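You operate a simulated robot arm through the tools that you are given. There is no shell and no other tool. Be economical: measure what you need, move in short steps, check, and stop when the job is done.

You are at the controls of a simulated two-armed robot. One attempt, no reset.

JOB
Ladle soup over the open jar's line, then screw its lid on.
Fine: only a little over the line; put the ladle back on its dish and close the pot; spill nothing. Set down upright: ladle.

Only the result counts: the job must be done as asked and must still hold three seconds after the hand-in. Knocking over, shifting, dropping, spilling or breaking anything else fails it. Lids that push on must go on centred and level and be pressed home; caps that screw on are set level and turned clockwise until they are tight.

ROBOT AND FRAMES
Two 7-joint arms with two-finger parallel grippers on one trunk, on a base that drives. Base frame: it is fixed to the floor where the robot stands at the start and does not move with it; the origin is under the middle of the robot, x ahead of it, y to its left, z up. Lengths are in m, angles in degrees, forces in N, time in s.
The left shoulder is at the start at [0.06, 0.144, 0.926], the right one opposite. With the tool pointing down near the work surface each hand reaches from about 0.32 to 0.74 m from the robot's upright axis, wherever it stands, measured 20 degrees to its own side. Places, roughly: jar [-0.75, 1.5, 1.5]; soup pot lid [0.9, 0.3, 0.9]. Payload 1.57 kg a hand.
Tool frame (each hand has its own): the origin (TCP) lies between the finger pads and is the grasp point; the fingertips stand 0.03 m ahead of it; z points along the fingers, y is the line along which they close. Largest opening 0.11 m; finger width 0.024, thickness 0.012; the body of the gripper, 0.048 by 0.112 m, starts 0.078 m behind the TCP.
Orientation is told as [roll, pitch, yaw] about the base's x, y, z axes, in that order, counted from this pose: with the fingers straight down and closing along the base's y, the tool's x points along the base's -x, its y along +y and its z along -z.

CONTROLS
- The arms move only by the tool servo_tool. It takes "left_moves", "right_moves" or both (then of equal length, played together; a hand with none holds still); each is text: rows parted by semicolons, each of 7 numbers parted by spaces: the closure in counts, from 0 (fully open) to 255 (shut), then the shift along the tool's x, y, z in units of 150 mm (1.0 is 150 mm), then the turn, a rotation vector about the tool's x, y, z in units of 120 degrees (1.0 is 120 degrees). In form: hand dx dy dz ax ay az; .... A call has 1 to 12 rows; each row is the pose to reach, as a shift and turn from the pose commanded when the call began, along the tool's axes at that moment. A call with a number of a shift or a turn outside -1 to 1 is refused whole. Each row takes 0.2 s and may step no farther than 0.05 m and 8.6 degrees from the row before; otherwise, or with a gripper value out of range, the whole call is refused. A pose out of reach is approached as far as the arm can. The call stops where the force on the tool passes 90 N (or 10 N more than at its start, if that is more) or the arm is blocked; 0.2 s more then pass. The fingers move at their own pace (about 0.045 m/s each) and stop on an object; they squeeze with about 26 N. The grip force told is the motor's: it shows also when the fingers shut on nothing. Time passes only in rows, and 0.2 s behind the last, so rows that repeat a pose let the fingers close. The reply holds the time, the measured pose of the TCP, the force on the tool along the base axes, the opening and the grip force, in the units named above and with some noise, with the torque about the TCP (base axes, N m) and any sound that the robot's microphone picked up.
- Cameras (640 x 400 px; columns grow to the right, rows downward): "scene" is now at [0.0501, 0.0328, 1.5476]; the picture's right is [0.37, -0.93, 0.00], its down [-0.61, -0.24, -0.76] and it looks along [0.70, 0.28, -0.65] (base axes); focal length 283 px, centre (320, 200). "left" rides on the left gripper at [0.07, -0.016, -0.141] in its tool frame; the picture's right is [0.23, 0.97, 0.00], its down [-0.86, 0.20, -0.48] and it looks along [-0.47, 0.11, 0.88] (tool axes); focal length 222 px, centre (320, 200). "right" rides on the right gripper at [0.07, 0.016, -0.141] in its tool frame; the picture's right is [-0.23, 0.97, 0.00], its down [-0.85, -0.20, -0.48] and it looks along [-0.47, -0.11, 0.88] (tool axes); focal length 222 px, centre (320, 200). There is no depth. A picture from a camera that has moved, and an enlarged one, comes with that camera's place and axes in the base frame and with its lens.
- camera(camera): a new picture of that camera. It takes no simulated time.
- raise_lower(by): slides the trunk up (or, below 0, down) by that many m; the arms and the scene camera ride with it, the base frame stays. It gives what a move gives, with no picture.
- roll_base(legs): drives the robot by 1 to 6 legs, each [ahead, left, turn to the left] in m, m and degrees, along the robot's own axes; the way and the turn of a leg run together, so that a leg with both is an arc; at most 1.5 m and 180 degrees a leg. The arms and the cameras ride along, it lands a little off, and it stops where it bumps. It gives what a move gives.
- turn_head(pan, tilt): turns the head with the scene camera to pan (to the left, within 86 degrees either way) and tilt (down, from -29 to 69), counted from straight ahead of the robot. It gives what a move gives.
- zoom(camera, box): a new picture of the part [left, top, right, bottom] of that camera's present view, enlarged. It takes no simulated time.
- job_done(): hands the job in; it is judged then, once.

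Go step by step. Nothing tells you exact positions but the pictures and the camera data: compare them with the known pose of the tool, close in by small moves and look again before you grip or let go. The budget is 120 turns and 88 pictures, counting those below and the enlarged ones. Unless the task says otherwise, let go and move clear before handing in, and close with one line.

The tools are called after "Emit:" as a command line: name --argument value ..., lists and objects as JSON in quotes. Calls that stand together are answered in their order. servo_tool: Moves the arms, as the interface text tells. Its arguments: {"type":"object","properties":{"left_moves":{"type":"string"},"right_moves":{"type":"string"}},"required":[]} The other tools are called the same way: raise_lower (by) slides the trunk up or down; roll_base (legs) drives the base; turn_head (pan, tilt) turns the head that bears the scene camera; camera (camera) takes a picture; zoom (camera, box) takes an enlarged picture of a part of a camera's view; job_done () hands the job in.

At the start:

```text
clock: 0.0
left_tcp_pos: [0.3838, 0.3794, 1.0005]
left_ee_rot: [-0.1, 0.0, 0.1]
left_wrist_force: [-0.4, 0.2, -0.2]
left_ft_torque: [0.01, -0.01, 0.02]
left_opening: 0.1098
left_finger_force: 0.1
right_tcp_pos: [0.4607, -0.0258, 0.9993]
right_ee_rot: [0.1, 0.0, 0.0]
right_wrist_force: [0.1, 0.0, 0.0]
right_ft_torque: [0.01, -0.01, -0.01]
right_opening: 0.1102
right_finger_force: 0.0
trunk travel left (down, up): [-0.525, 0.065]
robot x, y, heading: [-0.0025, -0.0012, -0.1]
head pan, tilt: [21.4, 40.8]
```

scene: 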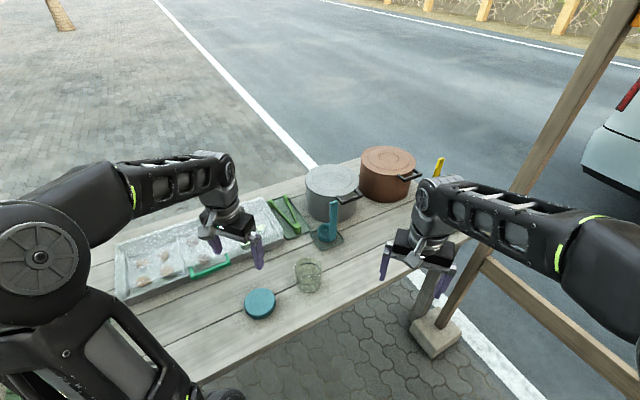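
right: 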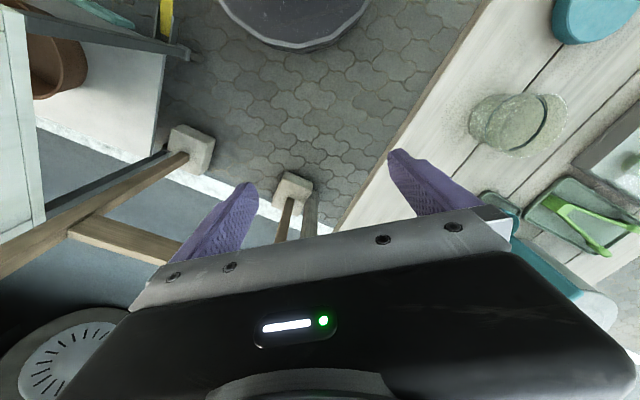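
left: 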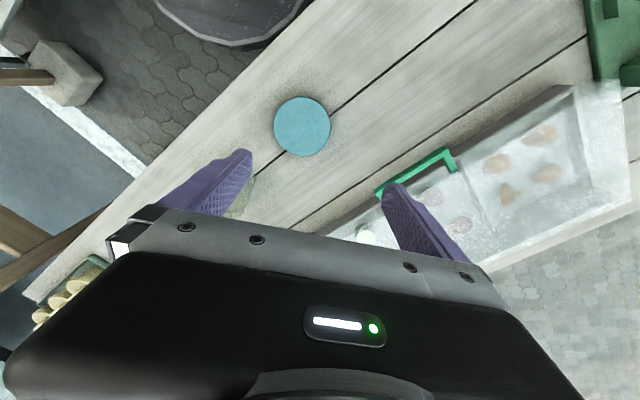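

The table holds a grey pot, a brown pot, a ladle in a dish, a glass vessel and a teal lid. I'll look closer, and also look toward the hinted jar place on the left behind me.

Emit:
zoom --camera "scene" --box '[220, 130, 460, 330]'

Emit:
turn_head --pan 86 --tilt 10

Emit:
camera --camera "scene"

```text
2.00 times, centred on (340, 230) of scene
camera zoom: at [0.0501, 0.0328, 1.5476], right [0.37, -0.93, 0.0], down [-0.61, -0.24, -0.76], along [0.7, 0.28, -0.65], focal length 566 px, centre (280, 140)
```

zoom: 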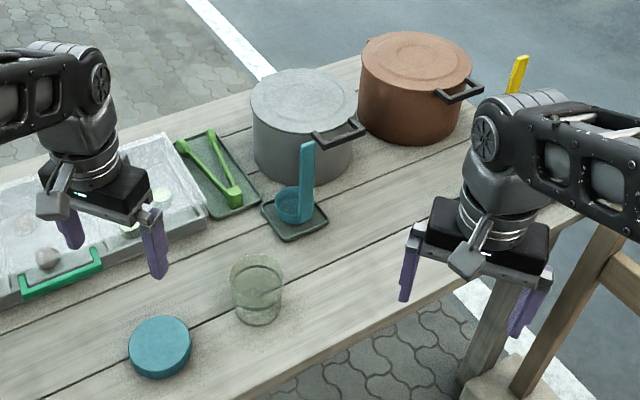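

```text
clock: 1.4
left_tcp_pos: [0.3844, 0.3794, 0.999]
left_ee_rot: [-0.1, 0.0, 0.1]
left_wrist_force: [0.1, 0.6, -0.3]
left_ft_torque: [-0.02, 0.02, 0.03]
left_opening: 0.11
left_finger_force: 0.1
right_tcp_pos: [0.4609, -0.0262, 0.999]
right_ee_rot: [0.1, 0.0, 0.0]
right_wrist_force: [0.4, -0.3, -0.6]
right_ft_torque: [-0.04, -0.03, 0.03]
right_opening: 0.1099
right_finger_force: 0.0
trunk travel left (down, up): [-0.525, 0.065]
robot x, y, heading: [-0.0009, -0.0007, 0.0]
head pan, tilt: [85.9, 10.0]
```

```text
83 pictures are left
camera scene: at [-0.0219, 0.0947, 1.5964], right [1.0, -0.07, 0.0], down [-0.01, -0.17, -0.98], along [0.07, 0.98, -0.17], focal length 283 px, centre (320, 200)
```

scene: 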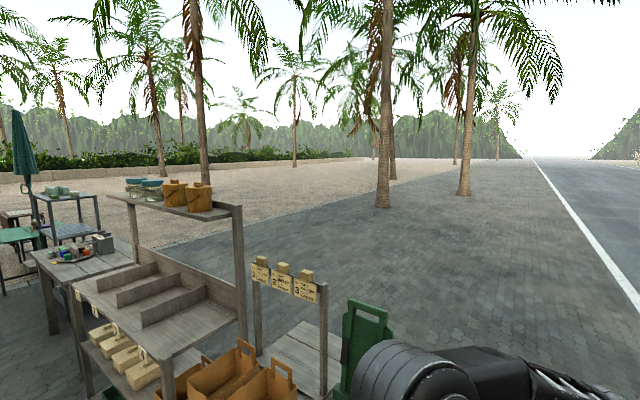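

On the shelf to the left there are jars with teal lids. I zoom on them.

Emit:
zoom --camera "scene" --box '[90, 160, 250, 260]'

Emit:
zoom --camera "scene" --box '[110, 170, 174, 210]'

```text
4.00 times, centred on (170, 210) of scene
camera zoom: at [-0.0219, 0.0947, 1.5964], right [1.0, -0.07, 0.0], down [-0.01, -0.17, -0.98], along [0.07, 0.98, -0.17], focal length 1133 px, centre (920, 160)
```

zoom: 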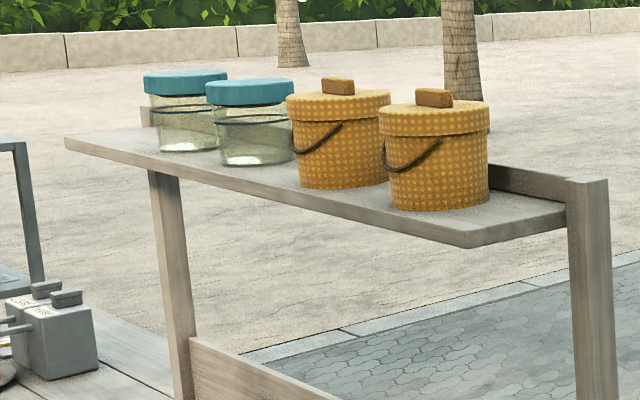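

```text
10.00 times, centred on (142, 190) of scene
camera zoom: at [-0.0219, 0.0947, 1.5964], right [1.0, -0.07, 0.0], down [-0.01, -0.17, -0.98], along [0.07, 0.98, -0.17], focal length 2832 px, centre (2100, 300)
```

zoom: 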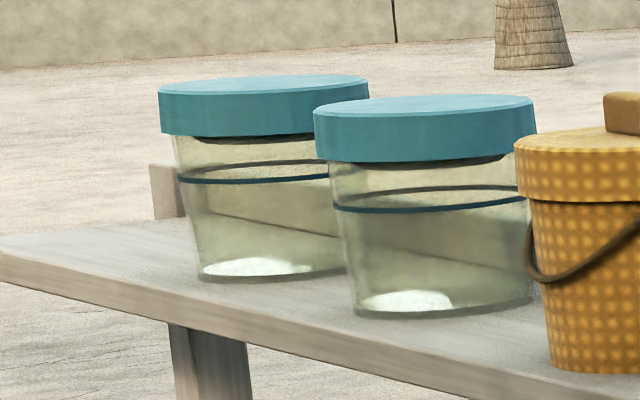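

The shelf jars are closed; the open jar is the glass on the table with its teal lid. I need to drive nearer to reach the pot; first I look down at the base and table edge.

Emit:
turn_head --pan 0 --tilt 60

Emit:
camera --camera "scene"

```text
clock: 3.0
left_tcp_pos: [0.3848, 0.38, 0.9993]
left_ee_rot: [-0.1, 0.0, 0.0]
left_wrist_force: [-0.4, -0.2, -0.5]
left_ft_torque: [-0.01, 0.01, 0.02]
left_opening: 0.1103
left_finger_force: 0.1
right_tcp_pos: [0.4614, -0.0253, 1.0001]
right_ee_rot: [0.1, -0.1, 0.0]
right_wrist_force: [0.1, 0.4, 0.2]
right_ft_torque: [0.01, 0.01, -0.03]
right_opening: 0.1098
right_finger_force: 0.1
trunk travel left (down, up): [-0.525, 0.065]
robot x, y, heading: [-0.0009, -0.0003, 0.4]
head pan, tilt: [0.0, 60.0]
```

```text
80 pictures are left
camera scene: at [0.0381, 0.002, 1.522], right [0.0, -1.0, 0.0], down [-0.87, 0.0, -0.5], along [0.5, 0.0, -0.87], focal length 283 px, centre (320, 200)
```

scene: 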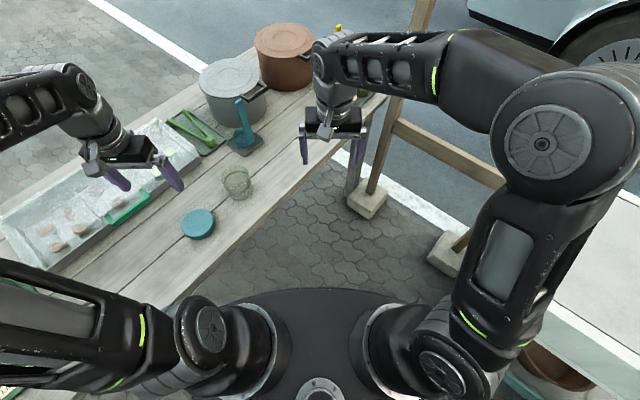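

The base is round and low; I'll turn left to square up with the table, then shift right along its edge and look again.

Emit:
roll_base --legs '[[0, 0, 50], [0, -0.25, 0]]'

Emit:
turn_head --pan -15 --tilt 50

Emit:
camera --camera "scene"

```text
clock: 7.0
left_tcp_pos: [0.1498, 0.3762, 1.0005]
left_ee_rot: [0.2, 0.0, 49.9]
left_wrist_force: [0.7, -0.4, -0.7]
left_ft_torque: [0.03, 0.0, -0.02]
left_opening: 0.1101
left_finger_force: 0.0
right_tcp_pos: [0.5103, 0.1719, 0.9998]
right_ee_rot: [0.1, 0.0, 50.0]
right_wrist_force: [0.1, 0.2, 0.1]
right_ft_torque: [0.02, 0.03, 0.03]
right_opening: 0.1099
right_finger_force: 0.0
trunk travel left (down, up): [-0.525, 0.065]
robot x, y, heading: [0.1928, -0.1615, 49.9]
head pan, tilt: [0.0, 60.0]
```

```text
clock: 7.8
left_tcp_pos: [0.149, 0.3773, 0.9995]
left_ee_rot: [-0.1, 0.0, 49.9]
left_wrist_force: [-0.1, 0.2, 0.1]
left_ft_torque: [0.01, 0.0, -0.01]
left_opening: 0.11
left_finger_force: 0.0
right_tcp_pos: [0.5095, 0.172, 1.0001]
right_ee_rot: [0.1, 0.0, 49.9]
right_wrist_force: [0.0, -0.3, 0.4]
right_ft_torque: [0.02, -0.01, 0.01]
right_opening: 0.1099
right_finger_force: 0.0
trunk travel left (down, up): [-0.525, 0.065]
robot x, y, heading: [0.1918, -0.1646, 50.0]
head pan, tilt: [-15.0, 50.0]
```

```text
79 pictures are left
camera scene: at [0.2379, -0.1396, 1.5345], right [0.57, -0.82, 0.0], down [-0.63, -0.44, -0.64], along [0.53, 0.37, -0.77], focal length 283 px, centre (320, 200)
```

scene: 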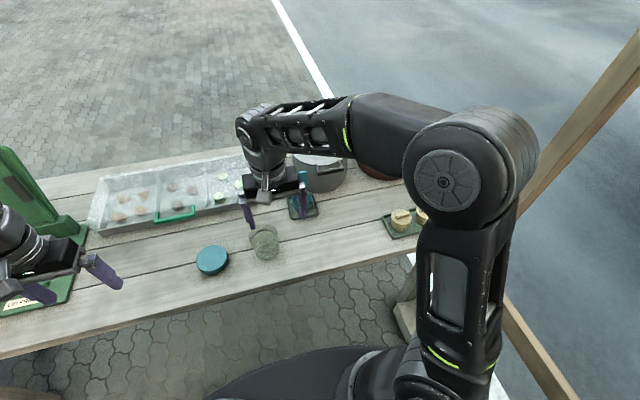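

The base is low (about 0.32 m), so it fits beneath the table top. I'll move 0.15 ahead.

Emit:
roll_base --legs '[[0.15, 0.0, 0]]'

Emit:
camera --camera "right"

Emit:
camera --camera "scene"

```text
clock: 9.2
left_tcp_pos: [0.2479, 0.493, 0.9993]
left_ee_rot: [0.0, 0.1, 49.9]
left_wrist_force: [-0.1, -0.5, 0.3]
left_ft_torque: [-0.01, 0.03, -0.04]
left_opening: 0.1099
left_finger_force: 0.0
right_tcp_pos: [0.6055, 0.2885, 1.0004]
right_ee_rot: [0.1, 0.1, 50.0]
right_wrist_force: [1.0, -0.4, -0.1]
right_ft_torque: [-0.03, -0.01, 0.0]
right_opening: 0.11
right_finger_force: 0.0
trunk travel left (down, up): [-0.525, 0.065]
robot x, y, heading: [0.2915, -0.0465, 49.9]
head pan, tilt: [-15.0, 50.0]
```

```text
78 pictures are left
camera right: at [0.5501, 0.245, 1.1416], right [-0.6, 0.8, 0.0], down [0.7, 0.53, 0.48], along [0.38, 0.29, -0.88], focal length 222 px, centre (320, 200)
```

right: 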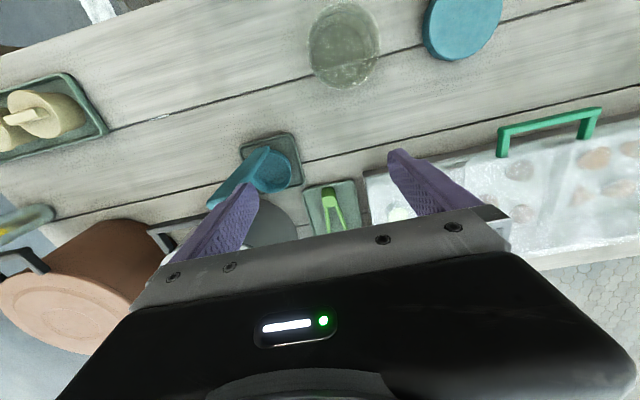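

```text
77 pictures are left
camera scene: at [0.336, -0.0229, 1.5345], right [0.57, -0.82, 0.0], down [-0.63, -0.44, -0.64], along [0.53, 0.37, -0.77], focal length 283 px, centre (320, 200)
```

scene: 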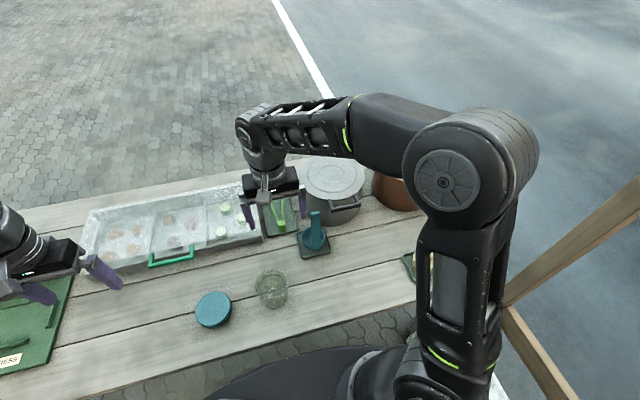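

The robot is close to the table now. I zoom to study the pot lid, ladle, jar and lid.

Emit:
zoom --camera "scene" --box '[272, 145, 392, 220]'

Emit:
zoom --camera "scene" --box '[180, 200, 340, 335]'

```text
5.33 times, centred on (332, 182) of scene
camera zoom: at [0.336, -0.0229, 1.5345], right [0.57, -0.82, 0.0], down [-0.63, -0.44, -0.64], along [0.53, 0.37, -0.77], focal length 1510 px, centre (256, 293)
```

zoom: 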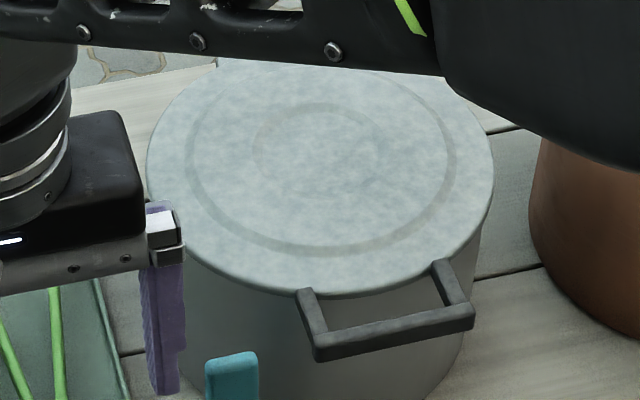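

```text
2.96 times, centred on (260, 268) of scene
camera zoom: at [0.336, -0.0229, 1.5345], right [0.57, -0.82, 0.0], down [-0.63, -0.44, -0.64], along [0.53, 0.37, -0.77], focal length 839 px, centre (498, 0)
```

zoom: 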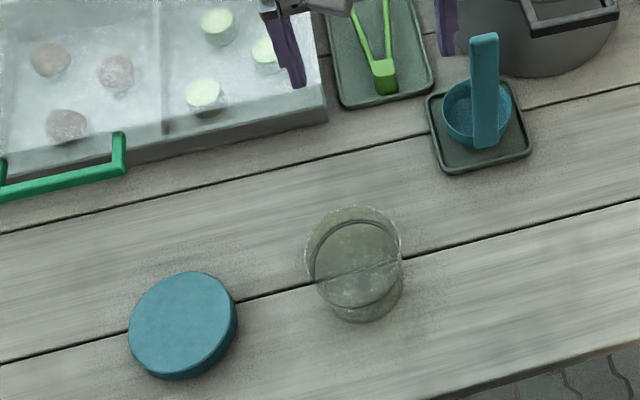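

The pot lid seems to carry a bracket handle that points to the robot. I bring the right hand over and pitch it forward to view that handle from the side.

Emit:
servo_tool --right_moves "0 0.1 -0.17 0 0 -0.06 0; 0 0.2 -0.34 0 0 -0.12 0; 0 0.3 -0.5 0 0 -0.18 0; 0 0.4 -0.67 0 0 -0.24 0; 0 0.5 -0.83 0 0 -0.30 0; 0 0.6 -1 0 0 -0.36 0; 0 0.7 -1 0 0 -0.42 0; 0 0.8 -1 0 0 -0.48 0"

Emit:
camera --camera "right"

Emit:
camera --camera "scene"

```text
clock: 11.0
left_tcp_pos: [0.247, 0.4915, 0.9991]
left_ee_rot: [0.0, 0.0, 50.0]
left_wrist_force: [-0.7, -0.5, -0.8]
left_ft_torque: [-0.03, 0.02, 0.0]
left_opening: 0.1099
left_finger_force: 0.0
right_tcp_pos: [0.6956, 0.211, 1.1]
right_ee_rot: [0.1, -57.5, 49.9]
right_wrist_force: [-0.6, -0.6, -0.3]
right_ft_torque: [0.04, 0.02, 0.01]
right_opening: 0.1099
right_finger_force: 0.2
right hand out of reach, approached as far as the arm can: row 5, 6, 7, 8
trunk travel left (down, up): [-0.525, 0.065]
robot x, y, heading: [0.2886, -0.0466, 50.0]
head pan, tilt: [-15.0, 50.0]
```

```text
74 pictures are left
camera right: at [0.5819, 0.1008, 1.1195], right [-0.67, 0.72, 0.19], down [0.19, -0.09, 0.98], along [0.72, 0.69, -0.08], focal length 222 px, centre (320, 200)
```

right: 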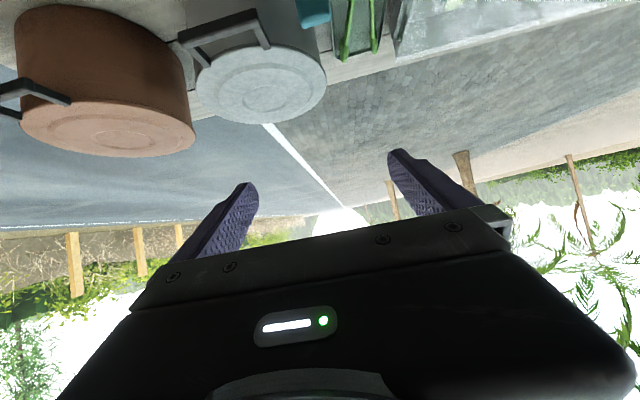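

```text
73 pictures are left
camera scene: at [0.3345, -0.0246, 1.5345], right [0.57, -0.82, 0.0], down [-0.63, -0.44, -0.64], along [0.53, 0.37, -0.77], focal length 283 px, centre (320, 200)
```

scene: 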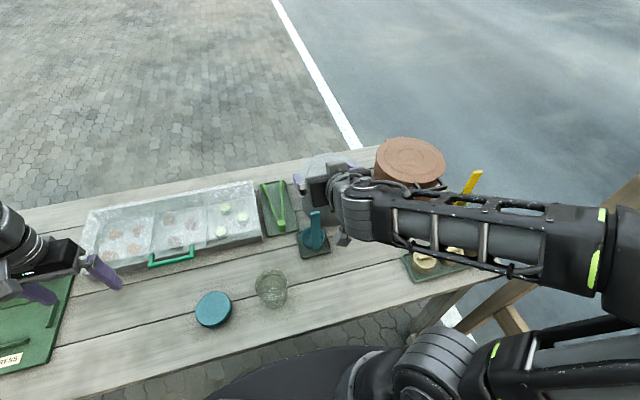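

The wrist-camera view is inverted (picture down is up). I zoom on the pot's handle.

Emit:
zoom --camera "right" --box '[160, 0, 352, 130]'

```text
3.08 times, centred on (256, 65) of right
camera zoom: at [0.5819, 0.1008, 1.1195], right [-0.67, 0.72, 0.19], down [0.19, -0.09, 0.98], along [0.72, 0.69, -0.08], focal length 684 px, centre (517, 615)
```

zoom: 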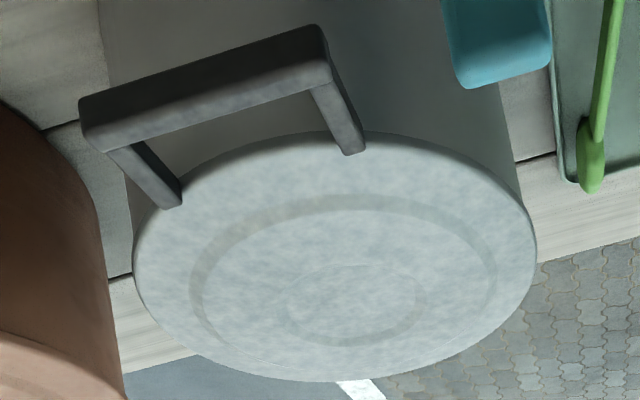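

The handle is part of the lid's rim, so I will lift the lid by that bar, gripping with fingers down, closing along the radial direction. First return to vertical, then yaw.

Emit:
servo_tool --right_moves "0 -0.088 -0.042 0.092 0 0.06 0; 0 -0.176 -0.083 0.184 0 0.12 0; 0 -0.264 -0.125 0.276 0 0.18 0; 0 -0.353 -0.167 0.369 0 0.24 0; 0 -0.441 -0.208 0.461 0 0.30 0; 0 -0.529 -0.25 0.553 0 0.36 0; 0 -0.617 -0.291 0.645 0 0.42 0; 0 -0.705 -0.333 0.737 0 0.48 0; 0 -0.705 -0.333 0.737 0 0.48 0"

Emit:
servo_tool --right_moves "0 0 0 0 0 0 0.068; 0 0 0 0 0 0 0.136; 0 0 0 0 0 0 0.204; 0 0 0 0 0 0 0.272; 0 0 0 0 0 0 0.34; 0 0 0 0 0 0 0.408; 0 0 0 0 0 0 0.476; 0 0 0 0 0 0 0.544; 0 0 0 0 0 0 0.612; 0 0 0 0 0 0 0.68; 0 0 0 0 0 0 0.75; 0 0 0 0 0 0 0.75"

Emit:
camera --camera "right"

Emit:
camera --camera "scene"

```text
clock: 13.0
left_tcp_pos: [0.2464, 0.4923, 0.9989]
left_ee_rot: [0.0, 0.0, 50.0]
left_wrist_force: [0.0, 0.2, 0.2]
left_ft_torque: [0.0, 0.01, -0.02]
left_opening: 0.1101
left_finger_force: 0.2
right_tcp_pos: [0.8068, 0.2796, 1.1145]
right_ee_rot: [0.7, -7.7, 49.5]
right_wrist_force: [-0.5, 0.7, -0.8]
right_ft_torque: [0.0, -0.06, 0.01]
right_opening: 0.1097
right_finger_force: 0.2
right hand out of reach, approached as far as the arm can: row 7, 8, 9
trunk travel left (down, up): [-0.525, 0.065]
robot x, y, heading: [0.2856, -0.0497, 49.9]
head pan, tilt: [-15.0, 50.0]
```

```text
clock: 15.6
left_tcp_pos: [0.2469, 0.4909, 1.0004]
left_ee_rot: [-0.1, 0.0, 49.9]
left_wrist_force: [0.4, -0.8, 0.3]
left_ft_torque: [0.0, 0.04, 0.03]
left_opening: 0.1101
left_finger_force: 0.1
right_tcp_pos: [0.8062, 0.2802, 1.115]
right_ee_rot: [7.8, 0.6, -40.5]
right_wrist_force: [0.0, -0.8, -1.0]
right_ft_torque: [-0.01, -0.01, 0.01]
right_opening: 0.11
right_finger_force: 0.1
trunk travel left (down, up): [-0.525, 0.065]
robot x, y, heading: [0.2912, -0.047, 49.7]
head pan, tilt: [-15.0, 50.0]
```

```text
71 pictures are left
camera right: at [0.7528, 0.3205, 1.2587], right [0.8, 0.59, 0.13], down [0.48, -0.76, 0.44], along [0.35, -0.29, -0.89], focal length 222 px, centre (320, 200)
```

right: 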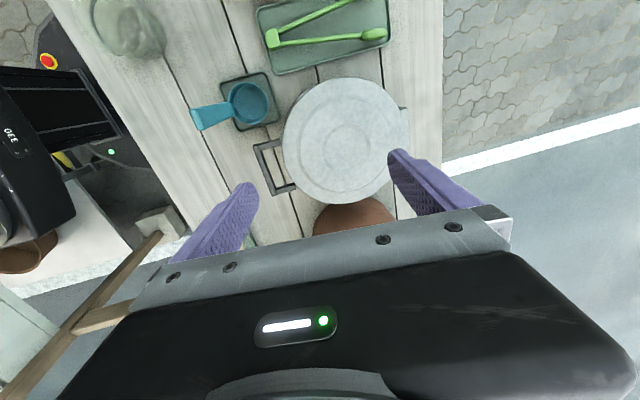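

```text
70 pictures are left
camera scene: at [0.335, -0.0242, 1.5345], right [0.57, -0.82, 0.0], down [-0.63, -0.44, -0.64], along [0.53, 0.37, -0.77], focal length 283 px, centre (320, 200)
```

scene: 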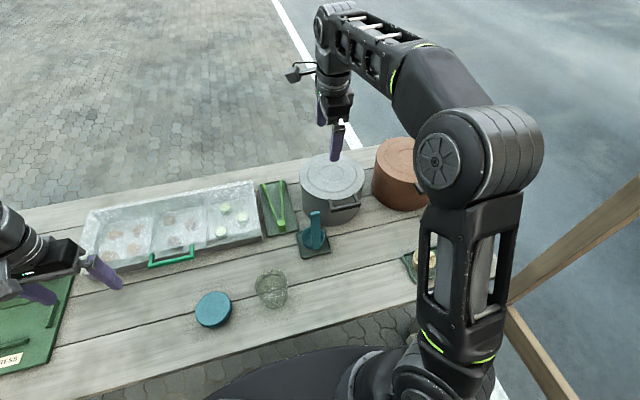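

The commanded pose was clipped to what's reachable, so the hand is a bit high and tilted. I level it and move over the lid's handle bar.

Emit:
servo_tool --right_moves "0 -0.063 -0.082 0.19 0.013 -0.001 0; 0 -0.125 -0.164 0.381 0.026 -0.002 0; 0 -0.188 -0.245 0.572 0.039 -0.003 0; 0 -0.25 -0.327 0.762 0.052 -0.004 0; 0 -0.313 -0.409 0.953 0.065 -0.005 0; 0 -0.313 -0.409 0.953 0.065 -0.005 0"

Emit:
camera --camera "right"

Emit:
zoom --camera "scene" --box '[272, 135, 432, 235]'

```text
clock: 17.0
left_tcp_pos: [0.2463, 0.4919, 1.0004]
left_ee_rot: [0.0, -0.1, 49.9]
left_wrist_force: [0.1, -0.1, 0.0]
left_ft_torque: [0.01, -0.02, 0.02]
left_opening: 0.1098
left_finger_force: 0.1
right_tcp_pos: [0.8136, 0.2184, 0.9653]
right_ee_rot: [0.0, 0.1, -40.5]
right_wrist_force: [-0.4, 0.4, 0.3]
right_ft_torque: [0.0, -0.02, 0.0]
right_opening: 0.1099
right_finger_force: 0.0
trunk travel left (down, up): [-0.525, 0.065]
robot x, y, heading: [0.2906, -0.0479, 49.7]
head pan, tilt: [-15.0, 50.0]
```

```text
69 pictures are left
camera right: at [0.7717, 0.2748, 1.1071], right [0.8, 0.59, 0.0], down [0.52, -0.71, 0.48], along [0.28, -0.39, -0.88], focal length 222 px, centre (320, 200)
```

right: 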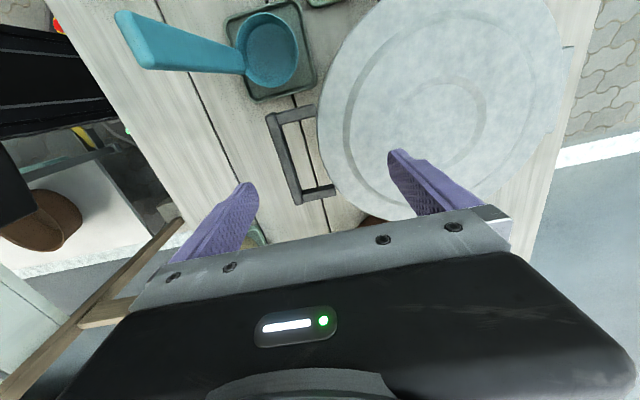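

```text
4.00 times, centred on (352, 185) of scene
camera zoom: at [0.3348, -0.0243, 1.5345], right [0.57, -0.82, 0.0], down [-0.63, -0.44, -0.64], along [0.53, 0.37, -0.77], focal length 1133 px, centre (192, 260)
```

zoom: 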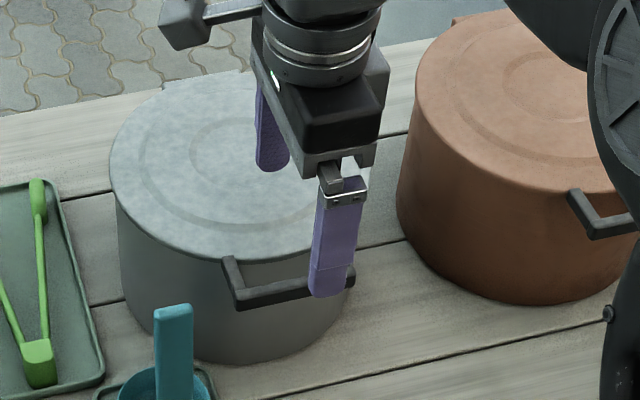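

Refined: lid centre near [0.867, 0.312], bar centre near [0.788, 0.201, 0.90], gap behind bar about 0.022. I narrow the fingers to ~0.03 and position just above the bar.

Emit:
servo_tool --right_moves "185 0.03 -0.113 0.05 0 0 0.008; 185 0.057 -0.227 0.102 0 0 0.017; 185 0.057 -0.227 0.102 0 0 0.017; 185 0.057 -0.227 0.102 0 0 0.017; 185 0.057 -0.227 0.102 0 0 0.017"

Emit:
zoom --camera "right" --box '[200, 80, 440, 230]'

Emit:
zoom --camera "scene" --box '[302, 165, 382, 215]'

```text
clock: 18.2
left_tcp_pos: [0.2465, 0.4915, 1.0003]
left_ee_rot: [0.1, 0.0, 49.9]
left_wrist_force: [0.2, 0.5, 0.1]
left_ft_torque: [0.0, 0.0, -0.04]
left_opening: 0.1101
left_finger_force: 0.0
right_tcp_pos: [0.7855, 0.197, 0.951]
right_ee_rot: [0.1, 0.0, -42.4]
right_wrist_force: [-0.6, -0.3, 0.3]
right_ft_torque: [0.0, -0.01, 0.01]
right_opening: 0.0303
right_finger_force: 0.1
trunk travel left (down, up): [-0.525, 0.065]
robot x, y, heading: [0.2923, -0.048, 50.0]
head pan, tilt: [-15.0, 50.0]
```

```text
2.67 times, centred on (320, 155) of right
camera zoom: at [0.7448, 0.2559, 1.0919], right [0.82, 0.57, 0.0], down [0.5, -0.72, 0.48], along [0.27, -0.4, -0.88], focal length 592 px, centre (320, 320)
```

zoom: 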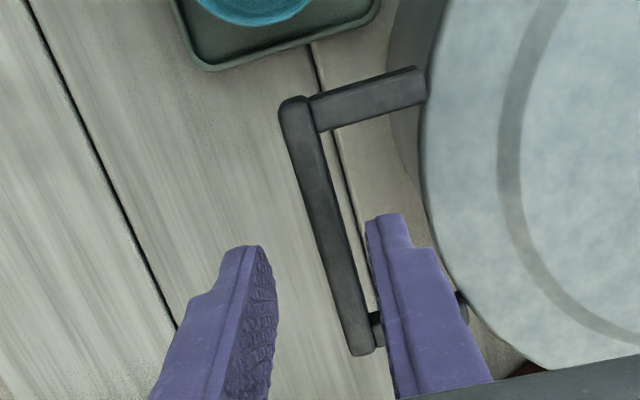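

```text
8.00 times, centred on (342, 190) of scene
camera zoom: at [0.335, -0.0242, 1.5345], right [0.57, -0.82, 0.0], down [-0.63, -0.44, -0.64], along [0.53, 0.37, -0.77], focal length 2265 px, centre (144, 280)
```

zoom: 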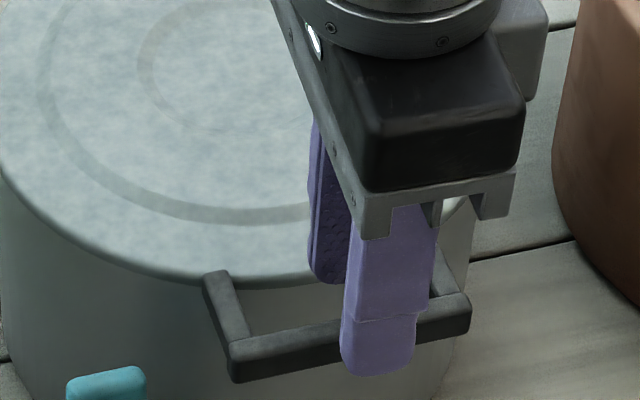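

The fingers straddle the bar nicely; I shift 2 mm outward and lower over it, then check before closing.

Emit:
servo_tool --right_moves "185 0 -0.013 0.09 0 0 0; 185 0 -0.013 0.18 0 0 0; 185 0 -0.013 0.27 0 0 0; 185 0 -0.013 0.36 0 0 0"

Emit:
zoom --camera "right" --box '[200, 80, 440, 230]'

Emit:
zoom --camera "scene" --box '[302, 165, 382, 215]'

```text
clock: 19.2
left_tcp_pos: [0.247, 0.491, 1.0003]
left_ee_rot: [0.0, 0.1, 50.0]
left_wrist_force: [-0.1, -0.6, -0.1]
left_ft_torque: [0.01, 0.02, -0.03]
left_opening: 0.11
left_finger_force: 0.0
right_tcp_pos: [0.7837, 0.1973, 0.8967]
right_ee_rot: [0.0, 0.0, -42.4]
right_wrist_force: [-1.2, 0.0, -0.1]
right_ft_torque: [0.01, -0.01, 0.01]
right_opening: 0.0305
right_finger_force: 0.1
trunk travel left (down, up): [-0.525, 0.065]
robot x, y, heading: [0.2924, -0.0434, 50.0]
head pan, tilt: [-15.0, 50.0]
```

```text
2.67 times, centred on (320, 155) of right
camera zoom: at [0.7438, 0.2552, 1.0374], right [0.82, 0.57, 0.0], down [0.5, -0.72, 0.48], along [0.27, -0.39, -0.88], focal length 592 px, centre (320, 320)
```

zoom: 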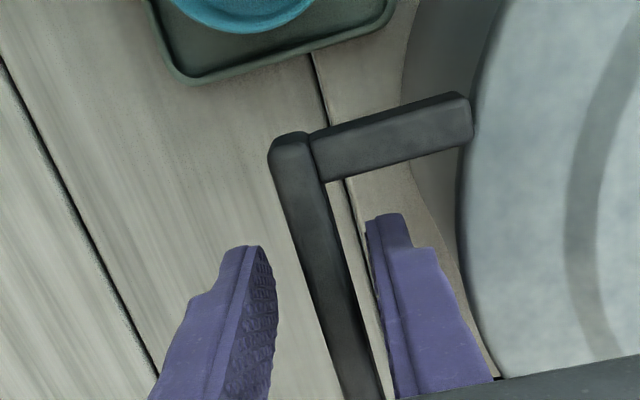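

```text
8.00 times, centred on (342, 190) of scene
camera zoom: at [0.3352, -0.0241, 1.5345], right [0.57, -0.82, 0.0], down [-0.63, -0.44, -0.64], along [0.53, 0.37, -0.77], focal length 2265 px, centre (144, 280)
```

zoom: 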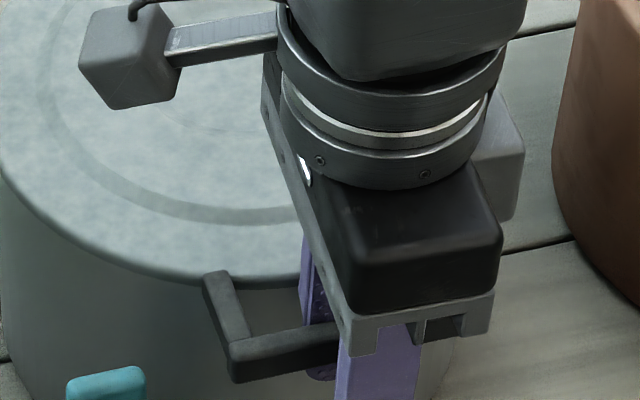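

The bar lies between the fingers. I centre on it while narrowing, then close.

Emit:
servo_tool --right_moves "195 0 0.015 0 0 0 0; 205 0 0.03 0 0 0 0; 205 0 0.03 0 0 0 0; 255 0 0.03 0 0 0 0; 255 0 0.03 0 0 0 0; 255 0 0.03 0 0 0 0; 255 0 0.03 0 0 0 0"

Emit:
zoom --camera "right" --box '[200, 80, 440, 230]'

```text
clock: 20.8
left_tcp_pos: [0.2469, 0.4914, 0.9992]
left_ee_rot: [0.0, 0.0, 49.9]
left_wrist_force: [-0.1, 0.0, 0.7]
left_ft_torque: [-0.01, -0.03, 0.01]
left_opening: 0.11
left_finger_force: 0.1
right_tcp_pos: [0.7896, 0.2003, 0.8957]
right_ee_rot: [0.0, -0.2, -42.3]
right_wrist_force: [6.5, 4.1, 0.7]
right_ft_torque: [-0.11, -0.1, 0.71]
right_opening: 0.0109
right_finger_force: 28.0
trunk travel left (down, up): [-0.525, 0.065]
robot x, y, heading: [0.2878, -0.0508, 49.9]
head pan, tilt: [-15.0, 50.0]
```

```text
2.67 times, centred on (320, 155) of right
camera zoom: at [0.7476, 0.2585, 1.0375], right [0.82, 0.57, 0.0], down [0.5, -0.72, 0.48], along [0.27, -0.39, -0.88], focal length 592 px, centre (320, 320)
```

zoom: 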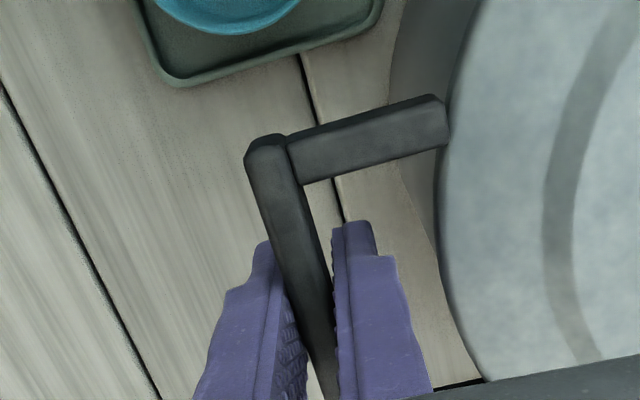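

The bar is gripped (opening 0.0109). I lift slowly by 2 cm.

Emit:
servo_tool --right_moves "255 0 0 -0.03 0 0 0; 255 0 0 -0.06 0 0 0; 255 0 0 -0.1 0 0 0; 255 0 0 -0.14 0 0 0; 255 0 0 -0.14 0 0 0"

Emit:
zoom --camera "scene" --box '[272, 135, 432, 235]'

```text
clock: 22.0
left_tcp_pos: [0.2484, 0.4924, 0.9989]
left_ee_rot: [0.0, 0.1, 49.9]
left_wrist_force: [0.5, -0.3, -1.0]
left_ft_torque: [0.02, -0.01, 0.0]
left_opening: 0.1099
left_finger_force: 0.0
right_tcp_pos: [0.7888, 0.2009, 0.9159]
right_ee_rot: [0.0, 0.0, -42.5]
right_wrist_force: [11.3, 10.1, -3.6]
right_ft_torque: [-0.36, 0.4, 0.68]
right_opening: 0.0117
right_finger_force: 28.9
trunk travel left (down, up): [-0.525, 0.065]
robot x, y, heading: [0.2898, -0.0467, 49.8]
head pan, tilt: [-15.0, 50.0]
```

```text
4.00 times, centred on (352, 185) of scene
camera zoom: at [0.3369, -0.0225, 1.5344], right [0.57, -0.82, 0.0], down [-0.63, -0.44, -0.64], along [0.53, 0.37, -0.77], focal length 1133 px, centre (192, 260)
```

zoom: 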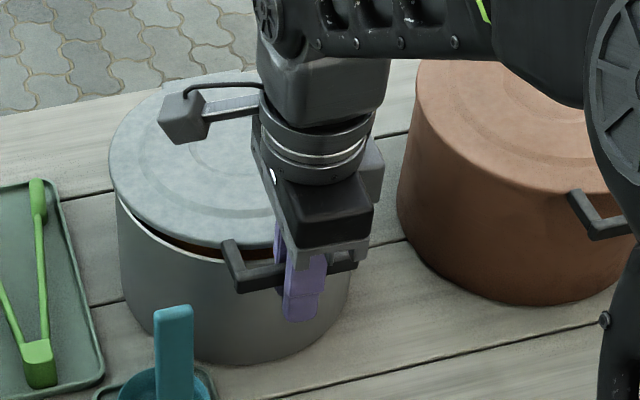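

The lid's far edge still rests while the front lifts; I relieve the side force and lift a bit more to gauge its weight.

Emit:
servo_tool --right_moves "255 0 0.02 0 0 0 0; 255 0 0.035 -0.03 0 0 0; 255 0 0.04 -0.07 0 0 0; 255 0 0.045 -0.1 0 0 0; 255 0 0.05 -0.13 0 0 0; 255 0 0.05 -0.13 0 0 0"

Emit:
zoom --camera "scene" --box '[272, 135, 432, 235]'

Emit:
camera --camera "right"

```text
clock: 23.4
left_tcp_pos: [0.2453, 0.4912, 1.0004]
left_ee_rot: [0.0, 0.0, 50.0]
left_wrist_force: [-0.9, -0.8, 0.3]
left_ft_torque: [0.0, -0.02, 0.02]
left_opening: 0.1101
left_finger_force: 0.1
right_tcp_pos: [0.791, 0.2032, 0.9359]
right_ee_rot: [-0.2, 0.0, -42.4]
right_wrist_force: [-12.3, -12.6, -0.1]
right_ft_torque: [0.0, 0.57, 0.76]
right_opening: 0.013
right_finger_force: 29.3
trunk travel left (down, up): [-0.525, 0.065]
robot x, y, heading: [0.2888, -0.0531, 50.1]
head pan, tilt: [-15.0, 50.0]
```

```text
4.00 times, centred on (352, 185) of scene
camera zoom: at [0.3334, -0.026, 1.5346], right [0.57, -0.82, 0.0], down [-0.63, -0.44, -0.64], along [0.53, 0.37, -0.77], focal length 1133 px, centre (192, 260)
```

zoom: 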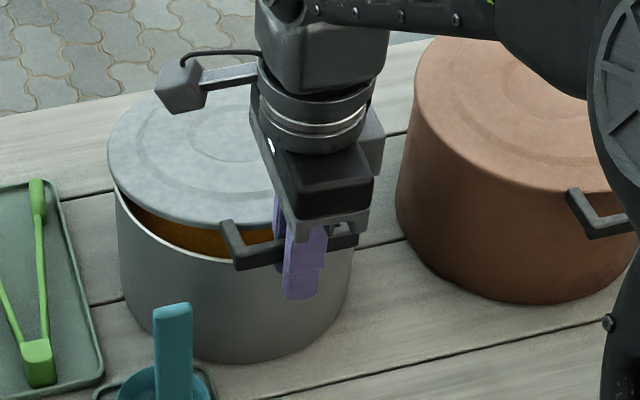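

```text
60 pictures are left
camera right: at [0.7506, 0.2619, 1.0782], right [0.82, 0.57, 0.0], down [0.5, -0.72, 0.48], along [0.27, -0.4, -0.88], focal length 222 px, centre (320, 200)
```

right: 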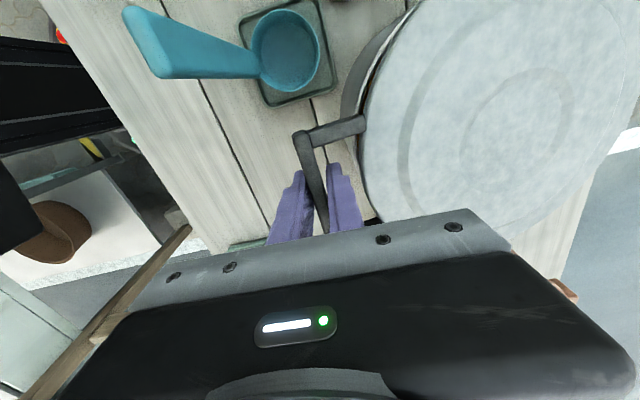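

Side force flipped sign over ~3 mm, so true neutral is between. I go back 1.5 mm, and lift further while tilting the hand to bring up the lid's far side.

Emit:
servo_tool --right_moves "255 0 -0.011 0 0 0 0; 255 0 -0.011 -0.04 -0.02 0 0; 255 0 -0.011 -0.08 -0.04 0 0; 255 0 -0.011 -0.12 -0.06 0 0; 255 0 -0.011 -0.16 -0.08 0 0; 255 0 -0.011 -0.2 -0.1 0 0; 255 0 -0.011 -0.2 -0.1 0 0"

Emit:
zoom --camera "scene" --box '[272, 115, 432, 215]'

```text
clock: 25.0
left_tcp_pos: [0.2495, 0.4942, 0.9979]
left_ee_rot: [0.0, 0.3, 49.9]
left_wrist_force: [0.3, -0.4, -0.1]
left_ft_torque: [0.03, 0.01, -0.02]
left_opening: 0.11
left_finger_force: 0.1
right_tcp_pos: [0.7948, 0.2081, 0.9642]
right_ee_rot: [12.2, 0.0, -42.5]
right_wrist_force: [21.8, 28.6, -13.6]
right_ft_torque: [-0.49, 0.22, 0.79]
right_opening: 0.0168
right_finger_force: 32.4
trunk travel left (down, up): [-0.525, 0.065]
robot x, y, heading: [0.2887, -0.0429, 49.8]
head pan, tilt: [-15.0, 50.0]
```

```text
4.00 times, centred on (352, 165) of scene
camera zoom: at [0.3394, -0.0194, 1.5342], right [0.57, -0.82, 0.0], down [-0.63, -0.44, -0.64], along [0.52, 0.37, -0.77], focal length 1133 px, centre (192, 340)
```

zoom: 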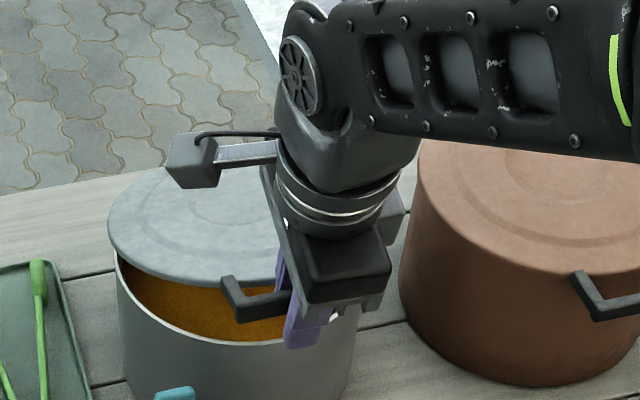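

The opposite side of the lid has a small tab: the lid is hinged at the back, so the handle must follow an arc (radius ≈0.24). I correct forward and tilt the fingers to ~45° so the outer finger carries the bar from beneath.

Emit:
servo_tool --right_moves "255 0 0.04 0.009 0 0 0; 255 0 0.04 0.009 -0.05 0 0; 255 0 0.04 0.009 -0.1 0 0; 255 0 0.04 0.009 -0.15 0 0; 255 0 0.04 0.009 -0.2 0 0; 255 0 0.04 0.009 -0.25 0 0; 255 0 0.04 0.009 -0.25 0 0"

Emit:
zoom --camera "scene" --box '[272, 115, 432, 215]'

```text
clock: 26.6
left_tcp_pos: [0.2503, 0.497, 0.9962]
left_ee_rot: [0.1, 0.4, 49.9]
left_wrist_force: [0.8, -0.7, -0.1]
left_ft_torque: [-0.02, -0.04, -0.04]
left_opening: 0.1101
left_finger_force: 0.0
right_tcp_pos: [0.7928, 0.2083, 0.9532]
right_ee_rot: [37.4, -1.1, -41.4]
right_wrist_force: [3.2, 22.1, -66.1]
right_ft_torque: [-13.95, 4.75, 4.53]
right_opening: 0.0177
right_finger_force: 32.4
right hand out of reach, approached as far as the arm can: row 6, 7
trunk travel left (down, up): [-0.525, 0.065]
robot x, y, heading: [0.2882, -0.0473, 49.7]
head pan, tilt: [-15.0, 50.0]
```

```text
4.00 times, centred on (352, 165) of scene
camera zoom: at [0.3416, -0.016, 1.5338], right [0.57, -0.82, 0.0], down [-0.63, -0.44, -0.64], along [0.52, 0.36, -0.77], focal length 1133 px, centre (192, 340)
```

zoom: 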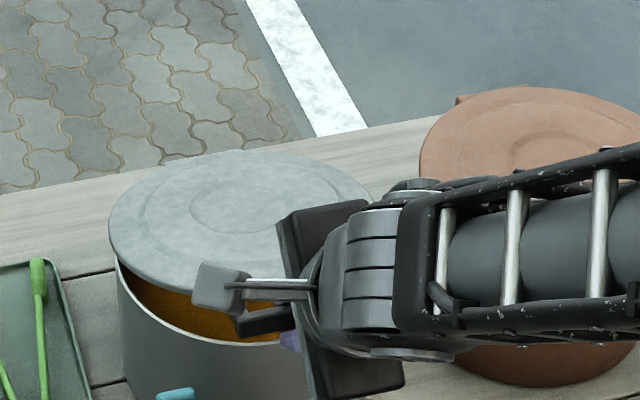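

The tilt made the inner fingertip pry against the lid rim. I relieve by tilting back.

Emit:
servo_tool --right_moves "255 0 0 0 0.05 0 0; 255 0 0 0 0.1 0 0; 255 0 0 0 0.15 0 0; 255 0 0 0 0.2 0 0; 255 0 0 0 0.2 0 0"

```text
clock: 27.8
left_tcp_pos: [0.2456, 0.4907, 0.9987]
left_ee_rot: [-0.1, 0.0, 50.0]
left_wrist_force: [0.6, -0.6, 0.2]
left_ft_torque: [0.02, -0.03, 0.0]
left_opening: 0.1101
left_finger_force: 0.1
right_tcp_pos: [0.7944, 0.2099, 0.9667]
right_ee_rot: [15.0, 0.0, -42.4]
right_wrist_force: [-11.6, 4.4, -0.3]
right_ft_torque: [0.01, 0.2, 0.78]
right_opening: 0.0173
right_finger_force: 32.0
trunk travel left (down, up): [-0.525, 0.065]
robot x, y, heading: [0.289, -0.047, 50.0]
head pan, tilt: [-15.0, 50.0]
```

Relieved. I lower the lid back closed along the arc, then I'll regrip with the bar nearer the fingertips.

Emit:
servo_tool --right_moves "255 0 -0.04 0.072 0.02 0 0; 255 0 -0.077 0.144 0.04 0 0; 255 0 -0.112 0.215 0.06 0 0; 255 0 -0.141 0.29 0.08 0 0; 255 0 -0.167 0.365 0.1 0 0; 255 0 -0.19 0.435 0.125 0 0; 255 0 -0.19 0.435 0.125 0 0"

Emit:
servo_tool --right_moves "235 0 0 0 0 0 0; 207 0 0 0 0 0 0; 207 0 0 0 0 0 0; 207 0 0 -0.06 0 0 0; 207 0 0 -0.12 0 0 0; 207 0 0 -0.14 0 0 0; 207 0 0 -0.14 0 0 0"

Emit:
zoom --camera "scene" --box '[272, 125, 432, 225]'

Emit:
camera --camera "right"

```text
clock: 29.4
left_tcp_pos: [0.2452, 0.4907, 1.0014]
left_ee_rot: [0.0, -0.1, 50.0]
left_wrist_force: [0.2, 0.5, -0.7]
left_ft_torque: [0.0, -0.01, -0.01]
left_opening: 0.1097
left_finger_force: 0.0
right_tcp_pos: [0.788, 0.2011, 0.8979]
right_ee_rot: [0.2, 0.0, -42.5]
right_wrist_force: [-2.8, -6.1, 21.0]
right_ft_torque: [0.01, 0.11, 0.73]
right_opening: 0.011
right_finger_force: 29.2
trunk travel left (down, up): [-0.525, 0.065]
robot x, y, heading: [0.29, -0.0496, 49.8]
head pan, tilt: [-15.0, 50.0]
```

```text
clock: 31.0
left_tcp_pos: [0.2474, 0.4918, 0.9996]
left_ee_rot: [-0.1, 0.0, 50.0]
left_wrist_force: [-0.2, 0.2, 0.6]
left_ft_torque: [-0.03, -0.02, 0.0]
left_opening: 0.1099
left_finger_force: 0.0
right_tcp_pos: [0.7895, 0.2013, 0.9163]
right_ee_rot: [0.0, 0.0, -42.4]
right_wrist_force: [0.9, -0.7, -0.1]
right_ft_torque: [-0.01, 0.01, -0.02]
right_opening: 0.0205
right_finger_force: 0.1
trunk travel left (down, up): [-0.525, 0.065]
robot x, y, heading: [0.287, -0.0469, 49.7]
head pan, tilt: [-15.0, 50.0]
```

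```text
4.00 times, centred on (352, 175) of scene
camera zoom: at [0.335, -0.0242, 1.5345], right [0.57, -0.82, 0.0], down [-0.63, -0.44, -0.64], along [0.53, 0.37, -0.77], focal length 1133 px, centre (192, 300)
```

zoom: 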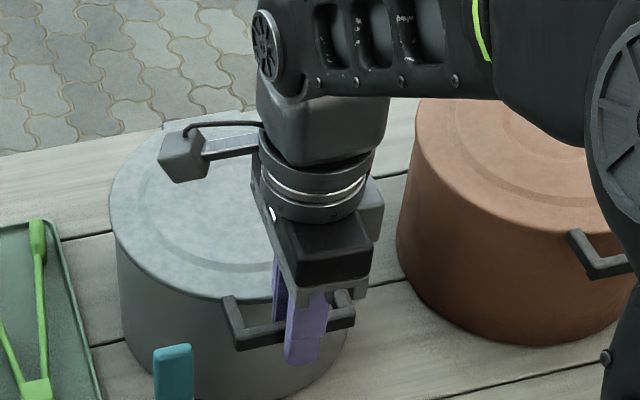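

```text
56 pictures are left
camera right: at [0.7483, 0.259, 1.0584], right [0.82, 0.57, 0.0], down [0.5, -0.72, 0.48], along [0.27, -0.39, -0.88], focal length 222 px, centre (320, 200)
```

right: 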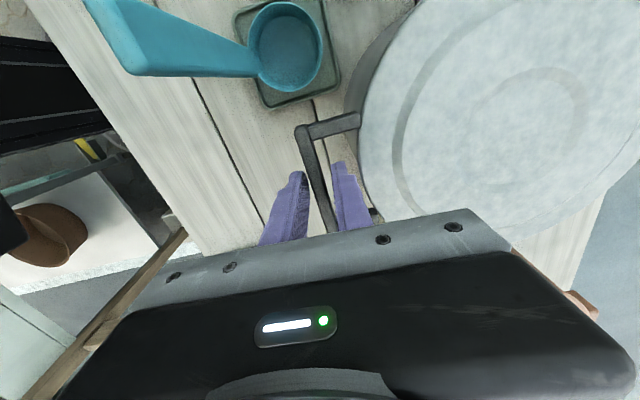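

Closed again, bar loosely between the tips. I raise 5 mm, then tilt the hand 32° about the bar, watching forces.

Emit:
servo_tool --right_moves "207 0 0 -0.033 0 0 0; 207 0 -0.013 -0.032 -0.067 0 0; 207 0 -0.026 -0.029 -0.133 0 0; 207 0 -0.038 -0.025 -0.2 0 0; 207 0 -0.049 -0.019 -0.267 0 0; 207 0 -0.049 -0.019 -0.267 0 0"

Emit:
zoom --camera "right" --box '[200, 60, 440, 210]'

```text
clock: 32.4
left_tcp_pos: [0.247, 0.4911, 1.0008]
left_ee_rot: [0.1, 0.0, 49.9]
left_wrist_force: [-0.6, -0.1, -1.0]
left_ft_torque: [0.02, 0.03, 0.02]
left_opening: 0.1102
left_finger_force: 0.0
right_tcp_pos: [0.7831, 0.1949, 0.9207]
right_ee_rot: [32.2, 0.0, -42.4]
right_wrist_force: [-1.0, 0.0, -1.4]
right_ft_torque: [-0.03, 0.03, 0.05]
right_opening: 0.0219
right_finger_force: 0.6
trunk travel left (down, up): [-0.525, 0.065]
robot x, y, heading: [0.2899, -0.0475, 50.0]
head pan, tilt: [-15.0, 50.0]
```

```text
2.67 times, centred on (320, 135) of right
camera zoom: at [0.6907, 0.1962, 1.0481], right [0.72, 0.46, 0.52], down [0.35, -0.89, 0.3], along [0.6, -0.04, -0.8], focal length 592 px, centre (320, 373)
```

zoom: 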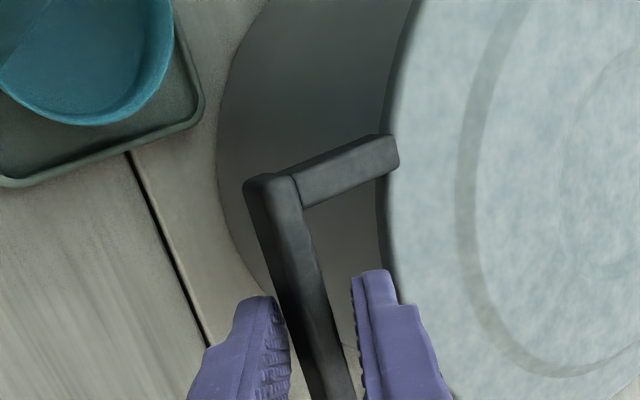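

Good: the bar is caged with little force. I lift along the hinge arc to 20°.

Emit:
servo_tool --right_moves "207 0 0.038 -0.057 0 0 0; 207 0 0.079 -0.115 0 0 0; 207 0 0.122 -0.17 0 0 0; 207 0 0.168 -0.223 0 0 0; 207 0 0.216 -0.274 0 0 0; 207 0 0.266 -0.322 0 0 0; 207 0 0.318 -0.368 0 0 0; 207 0 0.372 -0.412 0 0 0"

Emit:
zoom --camera "scene" --box '[252, 105, 412, 205]'

Emit:
zoom --camera "right" --box '[200, 60, 440, 210]'

```text
clock: 34.2
left_tcp_pos: [0.2464, 0.4908, 0.9998]
left_ee_rot: [-0.1, 0.0, 49.9]
left_wrist_force: [-0.6, 0.9, -0.4]
left_ft_torque: [0.03, 0.01, 0.04]
left_opening: 0.1097
left_finger_force: 0.0
right_tcp_pos: [0.7925, 0.2061, 1.0024]
right_ee_rot: [32.2, -0.1, -42.4]
right_wrist_force: [-1.1, -0.9, -0.1]
right_ft_torque: [0.0, 0.04, 0.06]
right_opening: 0.0223
right_finger_force: 0.7
trunk travel left (down, up): [-0.525, 0.065]
robot x, y, heading: [0.2884, -0.044, 49.6]
head pan, tilt: [-15.0, 50.0]
```

```text
4.00 times, centred on (332, 155) of scene
camera zoom: at [0.3348, -0.0244, 1.5345], right [0.57, -0.82, 0.0], down [-0.63, -0.44, -0.64], along [0.53, 0.37, -0.77], focal length 1133 px, centre (272, 380)
```

zoom: 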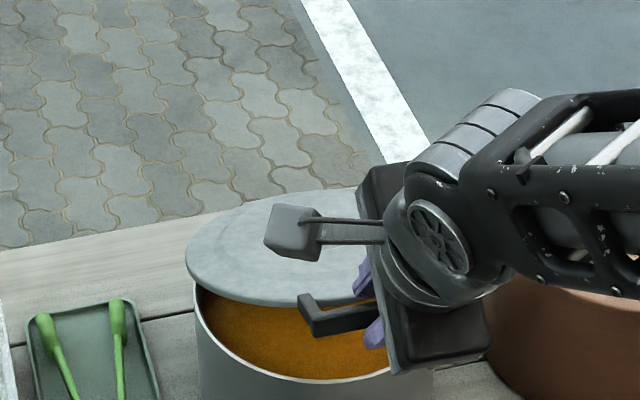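

```text
2.67 times, centred on (320, 135) of right
camera zoom: at [0.7004, 0.2076, 1.1307], right [0.72, 0.46, 0.52], down [0.35, -0.89, 0.3], along [0.6, -0.04, -0.8], focal length 592 px, centre (320, 373)
```

zoom: 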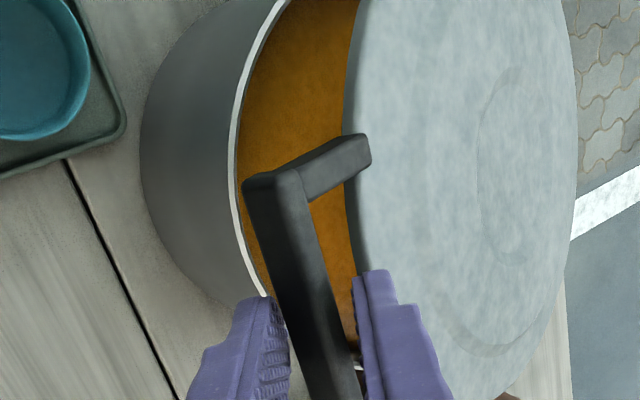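

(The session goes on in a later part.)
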